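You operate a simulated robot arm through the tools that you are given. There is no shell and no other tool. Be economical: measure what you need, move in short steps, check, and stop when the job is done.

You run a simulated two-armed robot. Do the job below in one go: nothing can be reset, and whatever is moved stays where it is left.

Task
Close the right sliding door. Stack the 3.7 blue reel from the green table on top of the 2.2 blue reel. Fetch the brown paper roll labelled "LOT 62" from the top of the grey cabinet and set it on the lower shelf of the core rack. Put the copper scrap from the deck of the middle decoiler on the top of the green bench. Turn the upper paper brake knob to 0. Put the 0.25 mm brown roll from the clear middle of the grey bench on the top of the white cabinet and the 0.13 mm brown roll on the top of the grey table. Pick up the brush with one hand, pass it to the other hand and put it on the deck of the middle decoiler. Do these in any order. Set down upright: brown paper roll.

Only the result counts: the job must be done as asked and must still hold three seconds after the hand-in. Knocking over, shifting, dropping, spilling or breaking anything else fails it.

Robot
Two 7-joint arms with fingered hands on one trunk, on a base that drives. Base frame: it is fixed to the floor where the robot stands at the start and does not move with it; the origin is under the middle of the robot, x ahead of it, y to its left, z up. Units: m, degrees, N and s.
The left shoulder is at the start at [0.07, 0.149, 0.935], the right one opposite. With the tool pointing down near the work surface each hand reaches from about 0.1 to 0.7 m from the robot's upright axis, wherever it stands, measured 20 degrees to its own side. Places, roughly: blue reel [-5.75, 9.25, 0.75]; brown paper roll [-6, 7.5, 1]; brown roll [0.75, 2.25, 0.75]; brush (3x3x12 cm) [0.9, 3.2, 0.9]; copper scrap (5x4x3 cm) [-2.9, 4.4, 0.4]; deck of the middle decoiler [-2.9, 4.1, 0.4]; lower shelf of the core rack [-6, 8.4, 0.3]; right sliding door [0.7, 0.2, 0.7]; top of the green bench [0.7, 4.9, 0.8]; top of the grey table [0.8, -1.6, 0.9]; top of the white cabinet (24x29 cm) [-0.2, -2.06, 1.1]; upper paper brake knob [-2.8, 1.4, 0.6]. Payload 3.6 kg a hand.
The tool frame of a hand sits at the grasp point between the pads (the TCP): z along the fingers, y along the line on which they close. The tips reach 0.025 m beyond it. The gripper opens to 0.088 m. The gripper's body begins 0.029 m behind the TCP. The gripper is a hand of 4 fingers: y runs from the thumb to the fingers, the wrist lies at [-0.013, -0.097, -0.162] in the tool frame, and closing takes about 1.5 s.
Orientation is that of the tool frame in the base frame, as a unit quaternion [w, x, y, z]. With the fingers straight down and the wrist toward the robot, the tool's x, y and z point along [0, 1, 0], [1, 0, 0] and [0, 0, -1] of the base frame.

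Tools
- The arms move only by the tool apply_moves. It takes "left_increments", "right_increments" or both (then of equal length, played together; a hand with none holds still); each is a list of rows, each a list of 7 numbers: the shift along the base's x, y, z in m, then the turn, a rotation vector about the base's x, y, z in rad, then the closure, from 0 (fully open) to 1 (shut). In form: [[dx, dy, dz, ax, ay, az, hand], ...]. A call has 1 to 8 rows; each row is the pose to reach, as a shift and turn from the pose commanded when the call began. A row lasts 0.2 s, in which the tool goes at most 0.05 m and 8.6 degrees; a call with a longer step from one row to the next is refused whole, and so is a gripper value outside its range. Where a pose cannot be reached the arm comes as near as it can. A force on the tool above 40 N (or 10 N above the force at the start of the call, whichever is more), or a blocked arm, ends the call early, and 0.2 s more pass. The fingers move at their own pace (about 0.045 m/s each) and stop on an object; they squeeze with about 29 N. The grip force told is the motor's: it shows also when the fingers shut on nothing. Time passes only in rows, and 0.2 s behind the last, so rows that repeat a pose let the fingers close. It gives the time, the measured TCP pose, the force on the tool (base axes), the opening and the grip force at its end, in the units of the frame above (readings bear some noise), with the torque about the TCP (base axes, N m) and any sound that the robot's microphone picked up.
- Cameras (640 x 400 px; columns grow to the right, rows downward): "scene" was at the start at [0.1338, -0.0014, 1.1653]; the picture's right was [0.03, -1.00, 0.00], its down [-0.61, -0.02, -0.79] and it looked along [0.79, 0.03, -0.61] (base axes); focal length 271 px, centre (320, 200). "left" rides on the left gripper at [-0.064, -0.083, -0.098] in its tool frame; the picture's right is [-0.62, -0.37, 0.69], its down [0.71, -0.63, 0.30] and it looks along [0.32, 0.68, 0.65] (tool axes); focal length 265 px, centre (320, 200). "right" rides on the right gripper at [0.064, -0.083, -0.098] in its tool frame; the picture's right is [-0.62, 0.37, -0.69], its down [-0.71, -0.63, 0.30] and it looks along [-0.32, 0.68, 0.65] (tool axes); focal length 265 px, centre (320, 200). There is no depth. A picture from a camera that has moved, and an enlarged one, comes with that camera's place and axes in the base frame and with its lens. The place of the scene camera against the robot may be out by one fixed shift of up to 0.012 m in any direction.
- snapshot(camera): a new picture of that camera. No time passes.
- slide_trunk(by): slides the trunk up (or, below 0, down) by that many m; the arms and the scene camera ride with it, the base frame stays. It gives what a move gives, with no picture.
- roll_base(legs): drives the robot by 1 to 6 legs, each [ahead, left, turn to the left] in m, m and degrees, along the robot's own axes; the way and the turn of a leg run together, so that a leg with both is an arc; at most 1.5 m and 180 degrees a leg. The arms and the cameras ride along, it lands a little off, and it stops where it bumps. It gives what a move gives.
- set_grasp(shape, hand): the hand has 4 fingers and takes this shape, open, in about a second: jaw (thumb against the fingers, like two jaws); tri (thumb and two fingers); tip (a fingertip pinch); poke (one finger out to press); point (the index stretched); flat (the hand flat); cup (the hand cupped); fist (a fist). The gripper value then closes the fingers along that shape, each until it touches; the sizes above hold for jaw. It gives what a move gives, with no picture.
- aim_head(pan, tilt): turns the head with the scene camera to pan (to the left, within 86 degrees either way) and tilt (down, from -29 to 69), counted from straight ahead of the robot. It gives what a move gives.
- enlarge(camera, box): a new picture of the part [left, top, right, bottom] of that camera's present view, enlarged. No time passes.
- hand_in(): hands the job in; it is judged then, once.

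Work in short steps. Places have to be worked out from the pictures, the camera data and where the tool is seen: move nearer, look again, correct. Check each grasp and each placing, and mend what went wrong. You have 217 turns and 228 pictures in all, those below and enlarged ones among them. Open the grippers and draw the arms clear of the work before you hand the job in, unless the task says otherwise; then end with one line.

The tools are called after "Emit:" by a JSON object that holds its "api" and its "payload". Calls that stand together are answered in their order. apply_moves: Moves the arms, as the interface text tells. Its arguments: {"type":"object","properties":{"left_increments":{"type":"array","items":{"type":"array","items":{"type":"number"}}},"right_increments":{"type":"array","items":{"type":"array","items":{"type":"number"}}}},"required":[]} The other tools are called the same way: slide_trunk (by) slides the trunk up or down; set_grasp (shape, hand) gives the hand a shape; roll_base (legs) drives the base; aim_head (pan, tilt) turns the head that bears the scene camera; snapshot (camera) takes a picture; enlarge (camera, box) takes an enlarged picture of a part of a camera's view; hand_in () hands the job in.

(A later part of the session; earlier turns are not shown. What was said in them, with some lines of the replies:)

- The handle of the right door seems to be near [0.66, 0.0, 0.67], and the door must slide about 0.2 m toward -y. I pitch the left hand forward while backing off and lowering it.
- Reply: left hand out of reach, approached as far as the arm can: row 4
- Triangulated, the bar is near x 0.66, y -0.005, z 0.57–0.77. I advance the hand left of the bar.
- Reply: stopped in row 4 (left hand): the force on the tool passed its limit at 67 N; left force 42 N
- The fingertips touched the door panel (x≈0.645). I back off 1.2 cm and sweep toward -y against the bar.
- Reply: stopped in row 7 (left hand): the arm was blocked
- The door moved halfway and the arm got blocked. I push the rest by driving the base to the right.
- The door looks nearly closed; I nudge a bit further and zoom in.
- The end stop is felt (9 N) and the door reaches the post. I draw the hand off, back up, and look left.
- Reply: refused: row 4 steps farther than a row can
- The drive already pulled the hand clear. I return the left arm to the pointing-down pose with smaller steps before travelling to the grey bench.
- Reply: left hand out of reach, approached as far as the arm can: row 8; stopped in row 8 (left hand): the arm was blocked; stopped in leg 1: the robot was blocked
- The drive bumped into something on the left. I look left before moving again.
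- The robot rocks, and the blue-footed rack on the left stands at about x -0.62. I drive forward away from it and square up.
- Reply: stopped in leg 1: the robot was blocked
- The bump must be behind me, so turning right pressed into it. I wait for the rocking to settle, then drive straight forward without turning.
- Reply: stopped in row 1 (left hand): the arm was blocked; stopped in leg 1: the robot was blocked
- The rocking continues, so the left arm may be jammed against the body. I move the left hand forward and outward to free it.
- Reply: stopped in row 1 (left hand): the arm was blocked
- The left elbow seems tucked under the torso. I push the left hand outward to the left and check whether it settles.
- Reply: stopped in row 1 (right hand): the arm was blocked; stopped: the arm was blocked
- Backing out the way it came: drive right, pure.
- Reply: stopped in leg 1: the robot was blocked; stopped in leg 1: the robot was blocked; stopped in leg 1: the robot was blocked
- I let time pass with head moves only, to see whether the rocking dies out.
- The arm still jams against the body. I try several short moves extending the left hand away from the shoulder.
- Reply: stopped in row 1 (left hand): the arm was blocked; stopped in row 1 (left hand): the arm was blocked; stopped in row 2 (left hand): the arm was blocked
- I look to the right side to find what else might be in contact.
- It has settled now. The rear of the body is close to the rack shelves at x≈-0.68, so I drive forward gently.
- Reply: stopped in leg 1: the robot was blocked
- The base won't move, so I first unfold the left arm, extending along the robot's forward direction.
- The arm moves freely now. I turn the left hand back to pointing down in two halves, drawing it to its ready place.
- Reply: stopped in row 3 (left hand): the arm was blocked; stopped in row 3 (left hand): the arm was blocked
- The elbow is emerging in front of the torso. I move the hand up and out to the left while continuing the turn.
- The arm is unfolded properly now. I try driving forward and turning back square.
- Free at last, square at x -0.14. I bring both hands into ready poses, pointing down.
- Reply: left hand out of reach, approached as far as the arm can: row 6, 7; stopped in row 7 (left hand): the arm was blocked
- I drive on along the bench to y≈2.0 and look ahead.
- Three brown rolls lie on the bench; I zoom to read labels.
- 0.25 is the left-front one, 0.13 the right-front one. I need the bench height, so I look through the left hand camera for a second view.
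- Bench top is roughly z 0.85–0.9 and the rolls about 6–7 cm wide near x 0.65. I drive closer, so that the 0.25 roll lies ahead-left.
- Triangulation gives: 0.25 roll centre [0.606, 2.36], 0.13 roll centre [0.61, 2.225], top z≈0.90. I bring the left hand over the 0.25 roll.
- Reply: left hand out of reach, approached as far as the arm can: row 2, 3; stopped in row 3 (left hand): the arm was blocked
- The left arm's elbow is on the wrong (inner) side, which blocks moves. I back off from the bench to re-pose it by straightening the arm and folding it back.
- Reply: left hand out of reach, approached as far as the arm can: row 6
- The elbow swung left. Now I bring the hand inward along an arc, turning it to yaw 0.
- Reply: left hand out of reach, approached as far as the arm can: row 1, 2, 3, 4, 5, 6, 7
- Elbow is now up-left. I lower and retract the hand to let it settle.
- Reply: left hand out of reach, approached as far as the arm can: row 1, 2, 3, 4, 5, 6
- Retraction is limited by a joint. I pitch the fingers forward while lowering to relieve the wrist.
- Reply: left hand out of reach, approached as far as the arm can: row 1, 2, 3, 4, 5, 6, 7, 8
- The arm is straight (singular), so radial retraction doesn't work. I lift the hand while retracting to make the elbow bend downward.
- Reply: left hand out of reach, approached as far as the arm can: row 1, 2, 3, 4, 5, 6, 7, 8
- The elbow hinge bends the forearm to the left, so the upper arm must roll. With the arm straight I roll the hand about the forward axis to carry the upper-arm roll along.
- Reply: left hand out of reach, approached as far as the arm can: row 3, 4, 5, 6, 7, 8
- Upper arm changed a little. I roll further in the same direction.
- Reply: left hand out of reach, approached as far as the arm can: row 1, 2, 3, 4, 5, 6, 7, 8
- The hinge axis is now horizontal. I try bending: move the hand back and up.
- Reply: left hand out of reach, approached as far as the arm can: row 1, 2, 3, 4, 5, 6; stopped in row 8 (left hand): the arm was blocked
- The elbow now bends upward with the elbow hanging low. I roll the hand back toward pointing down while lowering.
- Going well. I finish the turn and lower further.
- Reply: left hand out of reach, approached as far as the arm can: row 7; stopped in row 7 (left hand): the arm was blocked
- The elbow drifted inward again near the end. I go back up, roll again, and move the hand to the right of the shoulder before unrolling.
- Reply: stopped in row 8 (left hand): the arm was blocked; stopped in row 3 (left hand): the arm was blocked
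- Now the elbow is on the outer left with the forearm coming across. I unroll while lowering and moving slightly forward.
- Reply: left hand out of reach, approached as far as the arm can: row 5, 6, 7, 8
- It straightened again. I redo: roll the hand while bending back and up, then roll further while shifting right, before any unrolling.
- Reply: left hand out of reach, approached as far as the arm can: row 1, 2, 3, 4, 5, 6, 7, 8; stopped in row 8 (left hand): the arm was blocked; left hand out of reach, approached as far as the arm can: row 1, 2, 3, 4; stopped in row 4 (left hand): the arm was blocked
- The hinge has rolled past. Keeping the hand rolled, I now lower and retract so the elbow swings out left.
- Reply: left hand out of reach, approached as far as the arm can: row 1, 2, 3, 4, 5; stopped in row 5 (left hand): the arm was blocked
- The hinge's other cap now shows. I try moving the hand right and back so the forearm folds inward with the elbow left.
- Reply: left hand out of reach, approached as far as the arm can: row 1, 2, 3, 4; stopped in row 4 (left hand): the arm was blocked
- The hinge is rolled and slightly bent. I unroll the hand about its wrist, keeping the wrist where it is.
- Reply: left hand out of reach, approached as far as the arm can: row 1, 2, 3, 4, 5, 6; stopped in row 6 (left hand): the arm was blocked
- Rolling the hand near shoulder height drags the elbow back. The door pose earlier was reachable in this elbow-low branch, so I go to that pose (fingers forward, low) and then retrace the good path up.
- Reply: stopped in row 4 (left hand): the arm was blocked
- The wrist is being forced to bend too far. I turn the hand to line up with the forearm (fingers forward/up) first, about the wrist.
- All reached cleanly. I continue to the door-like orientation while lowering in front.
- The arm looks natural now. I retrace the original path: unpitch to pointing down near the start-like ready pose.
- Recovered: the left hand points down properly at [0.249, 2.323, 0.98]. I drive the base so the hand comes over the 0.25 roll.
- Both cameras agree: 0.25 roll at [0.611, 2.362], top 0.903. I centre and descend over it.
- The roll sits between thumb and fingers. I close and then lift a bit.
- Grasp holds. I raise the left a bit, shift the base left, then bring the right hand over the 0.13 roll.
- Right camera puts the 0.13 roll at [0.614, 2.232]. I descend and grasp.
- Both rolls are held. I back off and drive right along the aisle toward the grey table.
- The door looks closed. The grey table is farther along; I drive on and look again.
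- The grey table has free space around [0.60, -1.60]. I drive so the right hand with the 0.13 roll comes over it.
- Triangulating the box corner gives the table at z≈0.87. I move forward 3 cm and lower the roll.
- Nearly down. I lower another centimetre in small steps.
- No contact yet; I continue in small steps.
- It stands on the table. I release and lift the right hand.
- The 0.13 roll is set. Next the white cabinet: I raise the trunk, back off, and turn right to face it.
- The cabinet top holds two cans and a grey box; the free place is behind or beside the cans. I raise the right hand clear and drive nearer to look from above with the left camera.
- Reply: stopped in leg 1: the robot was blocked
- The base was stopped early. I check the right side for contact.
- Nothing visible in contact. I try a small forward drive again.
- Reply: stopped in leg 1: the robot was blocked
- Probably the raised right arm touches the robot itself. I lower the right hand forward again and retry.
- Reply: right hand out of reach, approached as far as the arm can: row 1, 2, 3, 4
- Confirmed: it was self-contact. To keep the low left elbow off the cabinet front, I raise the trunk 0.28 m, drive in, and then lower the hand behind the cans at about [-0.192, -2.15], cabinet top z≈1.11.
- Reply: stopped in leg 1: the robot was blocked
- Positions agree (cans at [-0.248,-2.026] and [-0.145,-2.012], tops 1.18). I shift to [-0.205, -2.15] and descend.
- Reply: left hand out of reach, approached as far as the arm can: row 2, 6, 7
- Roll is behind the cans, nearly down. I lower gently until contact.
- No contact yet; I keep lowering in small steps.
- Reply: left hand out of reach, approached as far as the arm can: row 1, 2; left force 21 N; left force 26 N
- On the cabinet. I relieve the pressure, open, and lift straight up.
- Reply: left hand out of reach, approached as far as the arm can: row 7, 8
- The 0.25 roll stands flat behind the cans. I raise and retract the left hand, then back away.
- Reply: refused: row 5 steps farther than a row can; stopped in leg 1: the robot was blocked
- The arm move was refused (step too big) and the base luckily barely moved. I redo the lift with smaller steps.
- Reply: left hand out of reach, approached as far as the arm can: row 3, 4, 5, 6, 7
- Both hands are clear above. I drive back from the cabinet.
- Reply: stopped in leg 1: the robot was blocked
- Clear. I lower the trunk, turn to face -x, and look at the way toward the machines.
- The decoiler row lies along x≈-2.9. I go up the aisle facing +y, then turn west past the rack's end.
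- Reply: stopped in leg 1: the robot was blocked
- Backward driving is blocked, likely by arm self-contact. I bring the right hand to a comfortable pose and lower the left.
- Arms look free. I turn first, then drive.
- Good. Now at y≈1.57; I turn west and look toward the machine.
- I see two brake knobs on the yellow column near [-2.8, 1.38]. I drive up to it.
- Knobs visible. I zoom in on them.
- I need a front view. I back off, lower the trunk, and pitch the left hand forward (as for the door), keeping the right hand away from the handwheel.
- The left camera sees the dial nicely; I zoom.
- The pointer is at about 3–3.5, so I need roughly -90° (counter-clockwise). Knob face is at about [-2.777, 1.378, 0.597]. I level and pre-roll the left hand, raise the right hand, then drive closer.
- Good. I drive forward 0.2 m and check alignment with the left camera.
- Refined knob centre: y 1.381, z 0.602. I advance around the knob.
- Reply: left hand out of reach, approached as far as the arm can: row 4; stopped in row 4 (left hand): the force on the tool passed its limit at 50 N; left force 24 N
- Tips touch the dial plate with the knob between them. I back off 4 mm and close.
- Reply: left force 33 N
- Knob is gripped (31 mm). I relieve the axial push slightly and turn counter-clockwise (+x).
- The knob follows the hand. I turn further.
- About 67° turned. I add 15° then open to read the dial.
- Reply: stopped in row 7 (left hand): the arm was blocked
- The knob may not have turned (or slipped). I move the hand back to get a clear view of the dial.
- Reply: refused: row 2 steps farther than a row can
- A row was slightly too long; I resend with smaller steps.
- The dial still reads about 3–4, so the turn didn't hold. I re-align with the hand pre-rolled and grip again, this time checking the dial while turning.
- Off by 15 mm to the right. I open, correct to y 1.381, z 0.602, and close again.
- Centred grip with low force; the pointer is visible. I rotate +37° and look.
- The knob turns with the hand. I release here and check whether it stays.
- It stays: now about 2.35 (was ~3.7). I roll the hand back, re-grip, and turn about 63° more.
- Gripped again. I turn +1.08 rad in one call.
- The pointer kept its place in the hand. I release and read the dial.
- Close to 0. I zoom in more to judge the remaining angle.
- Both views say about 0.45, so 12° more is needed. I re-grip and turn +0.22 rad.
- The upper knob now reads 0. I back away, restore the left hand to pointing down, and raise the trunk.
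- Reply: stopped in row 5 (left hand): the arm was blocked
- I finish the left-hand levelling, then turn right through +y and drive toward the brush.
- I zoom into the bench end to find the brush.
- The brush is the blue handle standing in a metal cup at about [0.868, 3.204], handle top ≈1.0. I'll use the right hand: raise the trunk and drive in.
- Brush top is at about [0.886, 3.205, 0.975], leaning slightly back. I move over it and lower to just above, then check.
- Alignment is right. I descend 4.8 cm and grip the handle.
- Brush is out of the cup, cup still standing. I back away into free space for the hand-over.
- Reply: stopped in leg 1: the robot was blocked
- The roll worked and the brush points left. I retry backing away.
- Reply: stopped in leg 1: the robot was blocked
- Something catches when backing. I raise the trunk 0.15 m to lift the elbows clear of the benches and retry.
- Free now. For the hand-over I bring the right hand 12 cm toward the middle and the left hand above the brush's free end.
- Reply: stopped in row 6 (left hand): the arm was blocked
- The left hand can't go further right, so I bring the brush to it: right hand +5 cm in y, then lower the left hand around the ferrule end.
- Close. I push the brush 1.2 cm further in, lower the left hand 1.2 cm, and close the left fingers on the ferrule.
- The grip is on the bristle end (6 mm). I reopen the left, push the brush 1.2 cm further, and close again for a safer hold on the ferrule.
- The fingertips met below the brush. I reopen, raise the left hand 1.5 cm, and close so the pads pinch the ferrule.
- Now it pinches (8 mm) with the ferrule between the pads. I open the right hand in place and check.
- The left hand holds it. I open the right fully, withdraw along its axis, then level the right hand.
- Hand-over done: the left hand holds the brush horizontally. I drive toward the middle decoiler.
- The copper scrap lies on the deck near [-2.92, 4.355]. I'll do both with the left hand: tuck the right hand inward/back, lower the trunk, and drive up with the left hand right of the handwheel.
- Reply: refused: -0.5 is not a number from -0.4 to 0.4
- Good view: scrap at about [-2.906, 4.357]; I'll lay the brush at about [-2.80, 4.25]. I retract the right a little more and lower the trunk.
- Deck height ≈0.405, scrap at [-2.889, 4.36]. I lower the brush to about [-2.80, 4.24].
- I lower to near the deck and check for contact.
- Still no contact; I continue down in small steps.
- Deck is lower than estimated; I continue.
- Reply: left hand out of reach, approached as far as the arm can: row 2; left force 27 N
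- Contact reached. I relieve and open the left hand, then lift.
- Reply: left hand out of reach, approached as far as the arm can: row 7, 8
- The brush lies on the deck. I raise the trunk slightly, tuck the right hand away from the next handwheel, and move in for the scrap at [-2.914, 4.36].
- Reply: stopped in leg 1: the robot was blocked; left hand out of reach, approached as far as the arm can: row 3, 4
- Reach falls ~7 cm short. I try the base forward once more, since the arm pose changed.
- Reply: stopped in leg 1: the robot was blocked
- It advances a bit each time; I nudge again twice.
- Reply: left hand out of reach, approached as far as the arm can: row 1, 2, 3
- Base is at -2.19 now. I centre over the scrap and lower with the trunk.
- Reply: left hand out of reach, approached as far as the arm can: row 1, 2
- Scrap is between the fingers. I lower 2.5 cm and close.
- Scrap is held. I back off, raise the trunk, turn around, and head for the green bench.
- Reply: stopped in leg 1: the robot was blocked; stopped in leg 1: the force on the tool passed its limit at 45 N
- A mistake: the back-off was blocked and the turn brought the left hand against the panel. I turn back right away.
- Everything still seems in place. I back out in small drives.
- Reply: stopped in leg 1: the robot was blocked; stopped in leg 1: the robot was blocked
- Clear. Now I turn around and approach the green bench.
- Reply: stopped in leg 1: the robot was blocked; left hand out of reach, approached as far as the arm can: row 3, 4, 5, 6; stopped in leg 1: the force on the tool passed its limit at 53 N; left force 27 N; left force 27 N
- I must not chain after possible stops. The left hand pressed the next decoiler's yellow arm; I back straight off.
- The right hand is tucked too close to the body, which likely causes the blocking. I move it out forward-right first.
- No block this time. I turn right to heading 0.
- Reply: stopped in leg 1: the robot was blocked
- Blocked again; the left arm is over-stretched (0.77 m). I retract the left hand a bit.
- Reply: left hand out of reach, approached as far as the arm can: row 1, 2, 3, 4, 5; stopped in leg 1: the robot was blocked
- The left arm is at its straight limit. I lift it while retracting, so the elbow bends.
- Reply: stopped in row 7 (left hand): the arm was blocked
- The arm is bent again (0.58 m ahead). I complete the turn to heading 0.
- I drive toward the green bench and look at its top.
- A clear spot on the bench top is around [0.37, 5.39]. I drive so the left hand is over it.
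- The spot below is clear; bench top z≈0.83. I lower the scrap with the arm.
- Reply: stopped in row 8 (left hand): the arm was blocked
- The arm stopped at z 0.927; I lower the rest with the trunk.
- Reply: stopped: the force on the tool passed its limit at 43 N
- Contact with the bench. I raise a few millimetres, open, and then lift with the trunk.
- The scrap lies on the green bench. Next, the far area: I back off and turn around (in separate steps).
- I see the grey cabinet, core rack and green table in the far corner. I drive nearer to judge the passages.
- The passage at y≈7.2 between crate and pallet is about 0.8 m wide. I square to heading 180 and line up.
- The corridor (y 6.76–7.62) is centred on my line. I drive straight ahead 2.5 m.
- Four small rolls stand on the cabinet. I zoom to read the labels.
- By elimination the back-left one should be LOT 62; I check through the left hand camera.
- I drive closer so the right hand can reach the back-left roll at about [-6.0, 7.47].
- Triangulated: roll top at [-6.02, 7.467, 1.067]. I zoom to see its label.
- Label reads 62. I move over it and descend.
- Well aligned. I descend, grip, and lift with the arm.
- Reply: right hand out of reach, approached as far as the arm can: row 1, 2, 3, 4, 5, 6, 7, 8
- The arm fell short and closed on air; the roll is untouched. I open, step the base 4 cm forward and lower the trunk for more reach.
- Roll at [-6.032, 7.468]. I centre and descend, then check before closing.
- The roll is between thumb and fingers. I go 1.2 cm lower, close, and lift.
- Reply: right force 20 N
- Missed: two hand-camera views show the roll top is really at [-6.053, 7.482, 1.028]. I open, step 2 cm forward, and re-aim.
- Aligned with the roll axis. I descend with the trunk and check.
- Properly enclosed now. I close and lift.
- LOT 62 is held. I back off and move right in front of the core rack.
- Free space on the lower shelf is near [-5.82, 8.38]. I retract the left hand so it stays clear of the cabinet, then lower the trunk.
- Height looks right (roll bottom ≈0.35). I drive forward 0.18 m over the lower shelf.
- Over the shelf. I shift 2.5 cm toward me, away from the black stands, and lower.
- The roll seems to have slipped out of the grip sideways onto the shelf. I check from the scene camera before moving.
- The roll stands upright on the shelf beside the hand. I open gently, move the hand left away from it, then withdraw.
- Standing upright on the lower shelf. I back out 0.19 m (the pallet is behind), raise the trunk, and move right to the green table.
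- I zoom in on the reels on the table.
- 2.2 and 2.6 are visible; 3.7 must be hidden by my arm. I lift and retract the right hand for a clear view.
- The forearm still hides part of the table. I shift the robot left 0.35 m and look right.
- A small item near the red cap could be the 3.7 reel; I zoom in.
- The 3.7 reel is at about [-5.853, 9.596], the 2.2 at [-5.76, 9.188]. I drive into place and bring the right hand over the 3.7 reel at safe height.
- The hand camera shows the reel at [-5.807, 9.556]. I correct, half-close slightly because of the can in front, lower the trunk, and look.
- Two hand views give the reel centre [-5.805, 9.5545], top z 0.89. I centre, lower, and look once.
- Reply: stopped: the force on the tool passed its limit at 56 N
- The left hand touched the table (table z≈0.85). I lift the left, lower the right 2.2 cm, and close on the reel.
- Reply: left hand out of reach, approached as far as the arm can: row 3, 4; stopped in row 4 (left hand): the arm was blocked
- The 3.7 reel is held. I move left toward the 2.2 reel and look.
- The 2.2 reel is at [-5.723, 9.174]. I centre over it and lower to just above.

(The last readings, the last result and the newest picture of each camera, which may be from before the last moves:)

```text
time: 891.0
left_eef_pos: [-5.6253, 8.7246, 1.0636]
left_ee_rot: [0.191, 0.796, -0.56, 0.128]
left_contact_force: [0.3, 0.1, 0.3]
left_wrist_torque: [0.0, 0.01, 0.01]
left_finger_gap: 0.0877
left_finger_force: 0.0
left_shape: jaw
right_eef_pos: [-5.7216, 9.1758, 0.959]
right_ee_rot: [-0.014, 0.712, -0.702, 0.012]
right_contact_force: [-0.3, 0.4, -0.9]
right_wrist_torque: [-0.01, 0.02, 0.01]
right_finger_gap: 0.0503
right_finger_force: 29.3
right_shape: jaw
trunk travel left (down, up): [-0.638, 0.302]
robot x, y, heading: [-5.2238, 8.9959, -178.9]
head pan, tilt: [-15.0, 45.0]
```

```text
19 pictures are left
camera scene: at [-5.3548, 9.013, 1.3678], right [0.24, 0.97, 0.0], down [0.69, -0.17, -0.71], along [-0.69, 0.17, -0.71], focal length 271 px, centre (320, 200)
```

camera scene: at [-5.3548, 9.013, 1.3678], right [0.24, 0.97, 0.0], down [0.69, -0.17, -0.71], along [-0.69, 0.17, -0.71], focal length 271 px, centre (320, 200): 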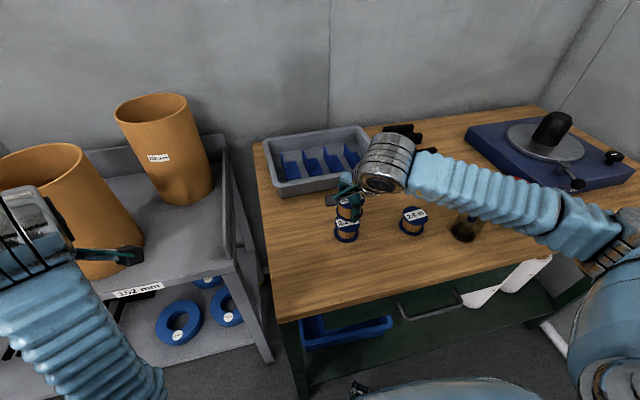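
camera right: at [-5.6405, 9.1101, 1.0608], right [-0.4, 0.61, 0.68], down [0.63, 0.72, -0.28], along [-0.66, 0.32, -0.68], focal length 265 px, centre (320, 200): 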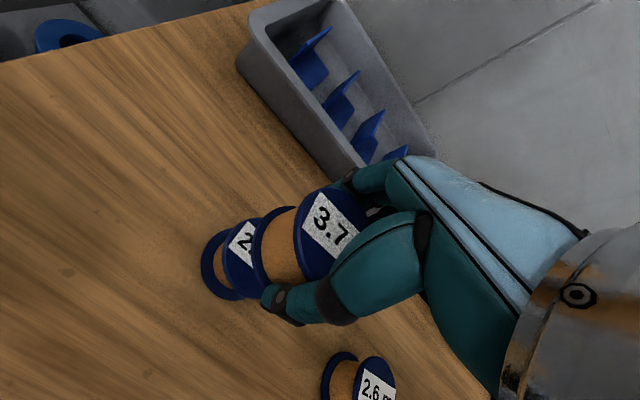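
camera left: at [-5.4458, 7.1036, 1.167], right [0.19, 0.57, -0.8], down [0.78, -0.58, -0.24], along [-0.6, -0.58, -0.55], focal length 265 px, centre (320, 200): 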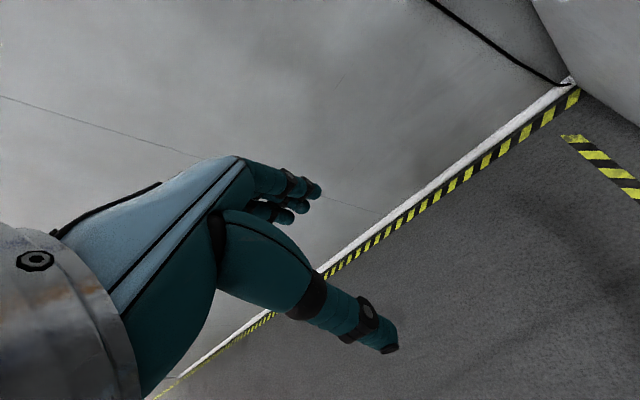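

Alignment is within a few millimetres. I lower onto it in small steps.

Emit:
{"api": "apply_moves", "payload": {"right_increments": [[0.002, -0.003, -0.01, 0, 0, 0, 1], [0.002, -0.003, -0.02, 0, 0, 0, 1], [0.002, -0.003, -0.027, 0, 0, 0, 1]]}}

Emit:
{"api": "apply_moves", "payload": {"right_increments": [[0, 0, -0.003, 0, 0, 0, 1], [0, 0, -0.005, 0, 0, 0, 1]]}}

Emit:
{"api": "apply_moves", "payload": {"right_increments": [[0, 0, -0.002, 0, 0, 0, 1], [0, 0, -0.003, 0, 0, 0, 1]]}}

Emit:
{"api": "enlarge", "payload": {"camera": "right", "box": [160, 140, 420, 340]}}

```text
time: 891.8
left_eef_pos: [-5.6253, 8.7246, 1.0632]
left_ee_rot: [0.19, 0.796, -0.56, 0.127]
left_contact_force: [-0.6, 0.2, 0.8]
left_wrist_torque: [-0.01, 0.02, -0.01]
left_finger_gap: 0.0876
left_finger_force: 0.0
left_shape: jaw
right_eef_pos: [-5.7203, 9.1704, 0.931]
right_ee_rot: [-0.014, 0.711, -0.703, 0.011]
right_contact_force: [-0.1, 0.7, -1.2]
right_wrist_torque: [0.0, 0.0, -0.02]
right_finger_gap: 0.0503
right_finger_force: 28.5
right_shape: jaw
trunk travel left (down, up): [-0.638, 0.302]
robot x, y, heading: [-5.2252, 8.9985, -179.1]
head pan, tilt: [-15.0, 45.0]
```

```text
time: 892.4
left_eef_pos: [-5.6252, 8.725, 1.0628]
left_ee_rot: [0.19, 0.796, -0.56, 0.128]
left_contact_force: [0.6, -0.4, -0.3]
left_wrist_torque: [0.02, 0.0, 0.0]
left_finger_gap: 0.0878
left_finger_force: 0.1
left_shape: jaw
right_eef_pos: [-5.7211, 9.1699, 0.9275]
right_ee_rot: [-0.014, 0.711, -0.703, 0.012]
right_contact_force: [-0.5, -0.3, -0.3]
right_wrist_torque: [0.0, 0.0, -0.02]
right_finger_gap: 0.0505
right_finger_force: 29.5
right_shape: jaw
trunk travel left (down, up): [-0.638, 0.302]
robot x, y, heading: [-5.2206, 8.9968, -179.2]
head pan, tilt: [-15.0, 45.0]
```

```text
time: 893.0
left_eef_pos: [-5.6241, 8.7242, 1.0638]
left_ee_rot: [0.191, 0.796, -0.559, 0.129]
left_contact_force: [-0.1, -1.2, -0.1]
left_wrist_torque: [0.02, -0.02, 0.01]
left_finger_gap: 0.0879
left_finger_force: 0.1
left_shape: jaw
right_eef_pos: [-5.7199, 9.1711, 0.9231]
right_ee_rot: [-0.014, 0.711, -0.703, 0.012]
right_contact_force: [0.0, 0.0, -1.3]
right_wrist_torque: [0.0, 0.0, 0.0]
right_finger_gap: 0.0502
right_finger_force: 29.3
right_shape: jaw
trunk travel left (down, up): [-0.638, 0.302]
robot x, y, heading: [-5.2189, 8.9973, -179.1]
head pan, tilt: [-15.0, 45.0]
```

```text
2.00 times, centred on (290, 240) of right
camera zoom: at [-5.6393, 9.1071, 1.0256], right [-0.4, 0.61, 0.68], down [0.63, 0.72, -0.28], along [-0.66, 0.32, -0.68], focal length 531 px, centre (380, 120)
```

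zoom: 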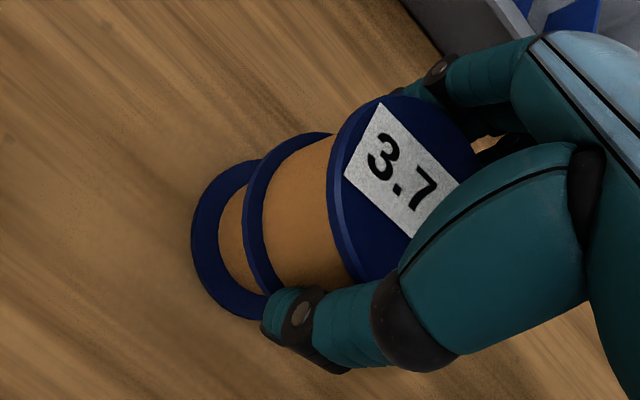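

Nearly touching and well stacked. I take the last millimetres.

Emit:
{"api": "apply_moves", "payload": {"right_increments": [[0, 0, -0.002, 0, 0, 0, 1], [0, 0, -0.003, 0, 0, 0, 1]]}}

Emit:
{"api": "apply_moves", "payload": {"right_increments": [[0, 0, -0.002, 0, 0, 0, 1], [0, 0, -0.003, 0, 0, 0, 1]]}}

```text
time: 893.6
left_eef_pos: [-5.6245, 8.725, 1.0641]
left_ee_rot: [0.191, 0.796, -0.56, 0.128]
left_contact_force: [-0.2, 0.4, 0.6]
left_wrist_torque: [-0.05, -0.03, -0.02]
left_finger_gap: 0.0879
left_finger_force: 0.0
left_shape: jaw
right_eef_pos: [-5.7202, 9.1712, 0.9208]
right_ee_rot: [-0.013, 0.711, -0.703, 0.011]
right_contact_force: [-0.7, -0.2, 0.2]
right_wrist_torque: [0.0, 0.03, 0.02]
right_finger_gap: 0.0503
right_finger_force: 29.3
right_shape: jaw
trunk travel left (down, up): [-0.638, 0.302]
robot x, y, heading: [-5.222, 9.0006, -179.1]
head pan, tilt: [-15.0, 45.0]
```

```text
time: 894.2
left_eef_pos: [-5.6238, 8.7243, 1.0646]
left_ee_rot: [0.19, 0.796, -0.56, 0.127]
left_contact_force: [-0.1, -0.5, 0.0]
left_wrist_torque: [0.0, -0.03, 0.0]
left_finger_gap: 0.0876
left_finger_force: 0.1
left_shape: jaw
right_eef_pos: [-5.7186, 9.1702, 0.9197]
right_ee_rot: [-0.011, 0.711, -0.703, 0.01]
right_contact_force: [-0.6, 1.3, 11.8]
right_wrist_torque: [0.04, 0.03, 0.0]
right_finger_gap: 0.0505
right_finger_force: 28.7
right_shape: jaw
trunk travel left (down, up): [-0.638, 0.302]
robot x, y, heading: [-5.2202, 8.9994, -179.1]
head pan, tilt: [-15.0, 45.0]
```

Contact at z 0.920. I relieve slightly, open, and lift straight up.

Emit:
{"api": "apply_moves", "payload": {"right_increments": [[0, 0, 0.002, 0, 0, 0, 1], [0, 0, 0.002, 0, 0, 0, 0.6], [0, 0, 0.002, 0, 0, 0, 0.2], [0, 0, 0.002, 0, 0, 0, 0], [0, 0, 0.002, 0, 0, 0, 0], [0, 0, 0.002, 0, 0, 0, 0], [0, 0, 0.03, 0, 0, 0, 0], [0, 0, 0.07, 0, 0, 0, 0]]}}

Emit:
{"api": "slide_trunk", "payload": {"by": 0.12}}

Emit:
{"api": "snapshot", "payload": {"camera": "right"}}

Emit:
{"api": "enlarge", "payload": {"camera": "scene", "box": [240, 150, 480, 330]}}

```text
time: 896.0
left_eef_pos: [-5.6241, 8.723, 1.0629]
left_ee_rot: [0.191, 0.796, -0.56, 0.128]
left_contact_force: [-0.5, 0.6, -0.7]
left_wrist_torque: [0.04, 0.04, 0.03]
left_finger_gap: 0.0878
left_finger_force: 0.1
left_shape: jaw
right_eef_pos: [-5.7185, 9.1711, 0.9875]
right_ee_rot: [-0.015, 0.711, -0.703, 0.011]
right_contact_force: [-0.5, -0.6, -0.1]
right_wrist_torque: [0.0, -0.01, -0.01]
right_finger_gap: 0.0877
right_finger_force: 0.0
right_shape: jaw
trunk travel left (down, up): [-0.638, 0.302]
robot x, y, heading: [-5.2192, 9.0006, -178.9]
head pan, tilt: [-15.0, 45.0]
```

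```text
time: 897.5
left_eef_pos: [-5.6251, 8.7244, 1.1826]
left_ee_rot: [0.191, 0.796, -0.56, 0.128]
left_contact_force: [0.4, -0.4, -0.1]
left_wrist_torque: [0.0, -0.01, 0.0]
left_finger_gap: 0.0879
left_finger_force: 0.0
left_shape: jaw
right_eef_pos: [-5.7205, 9.1716, 1.1073]
right_ee_rot: [-0.014, 0.711, -0.703, 0.011]
right_contact_force: [0.2, 0.0, 0.2]
right_wrist_torque: [0.01, 0.0, 0.01]
right_finger_gap: 0.0877
right_finger_force: 0.0
right_shape: jaw
trunk travel left (down, up): [-0.758, 0.182]
robot x, y, heading: [-5.2211, 8.9964, -178.8]
head pan, tilt: [-15.0, 45.0]
```

```text
17 pictures are left
camera right: at [-5.639, 9.1077, 1.2098], right [-0.4, 0.61, 0.68], down [0.63, 0.72, -0.28], along [-0.66, 0.32, -0.68], focal length 265 px, centre (320, 200)
```

right: 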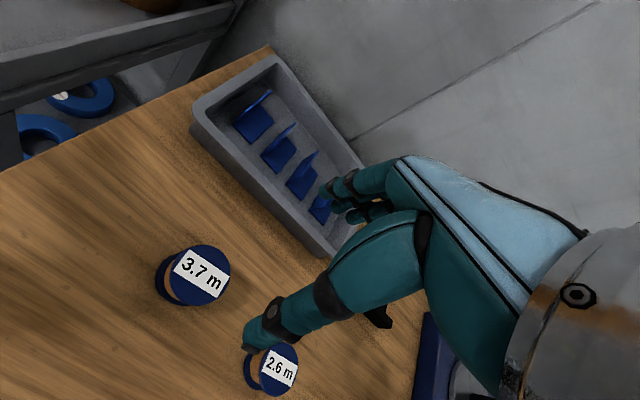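

```text
2.22 times, centred on (360, 240) of scene
camera zoom: at [-5.3552, 9.0129, 1.4877], right [0.24, 0.97, 0.0], down [0.69, -0.17, -0.71], along [-0.69, 0.17, -0.71], focal length 601 px, centre (231, 111)
```

zoom: 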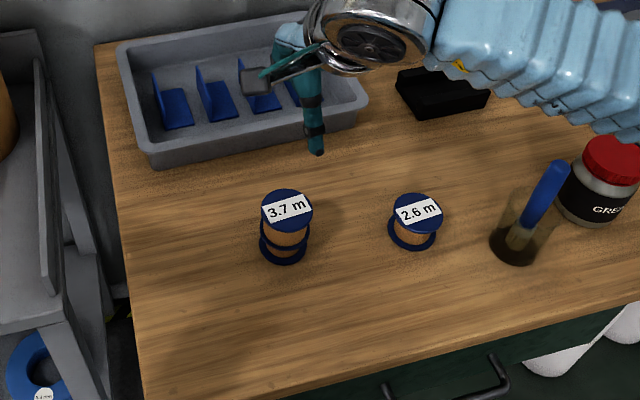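

The 3.7 reel stands on the 2.2 reel. I back away clear of the table.

Emit:
{"api": "roll_base", "payload": {"legs": [[-0.25, 0, 0]]}}

Emit:
{"api": "snapshot", "payload": {"camera": "scene"}}

```text
time: 901.2
left_eef_pos: [-5.3746, 8.7293, 1.1848]
left_ee_rot: [0.191, 0.796, -0.56, 0.128]
left_contact_force: [0.1, 0.6, -0.4]
left_wrist_torque: [-0.04, -0.02, 0.01]
left_finger_gap: 0.0879
left_finger_force: 0.1
left_shape: jaw
right_eef_pos: [-5.4699, 9.1782, 1.1081]
right_ee_rot: [-0.012, 0.711, -0.703, 0.011]
right_contact_force: [0.4, -0.1, 0.4]
right_wrist_torque: [-0.02, 0.0, 0.02]
right_finger_gap: 0.0878
right_finger_force: 0.0
right_shape: jaw
trunk travel left (down, up): [-0.758, 0.182]
robot x, y, heading: [-4.9698, 9.0008, -178.8]
head pan, tilt: [-15.0, 45.0]
```

```text
15 pictures are left
camera scene: at [-5.1031, 9.0188, 1.4879], right [0.24, 0.97, 0.0], down [0.69, -0.17, -0.71], along [-0.69, 0.17, -0.71], focal length 271 px, centre (320, 200)
```

scene: 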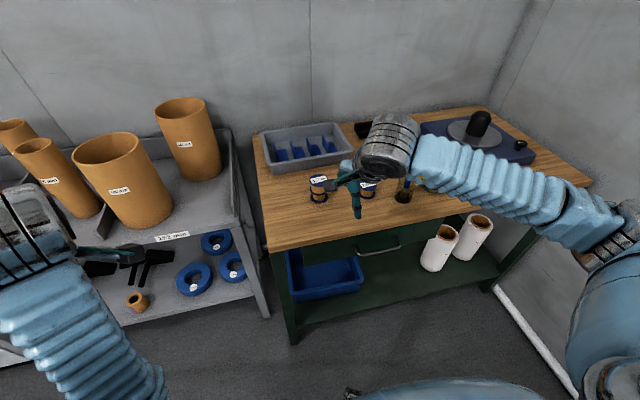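

The LOT 62 roll stands upright on the lower shelf, the reels are stacked, both hands are empty and the arms are clear. I hand in.

Emit:
{"api": "hand_in", "payload": {}}

```text
The job is handed in.
```

I handed the job in with all eight parts done. On the way, the left hand bumped two decoiler machines, at 45 N and 53 N. I saw no damage or shift in the pictures afterwards, but I did not check those spots closely.
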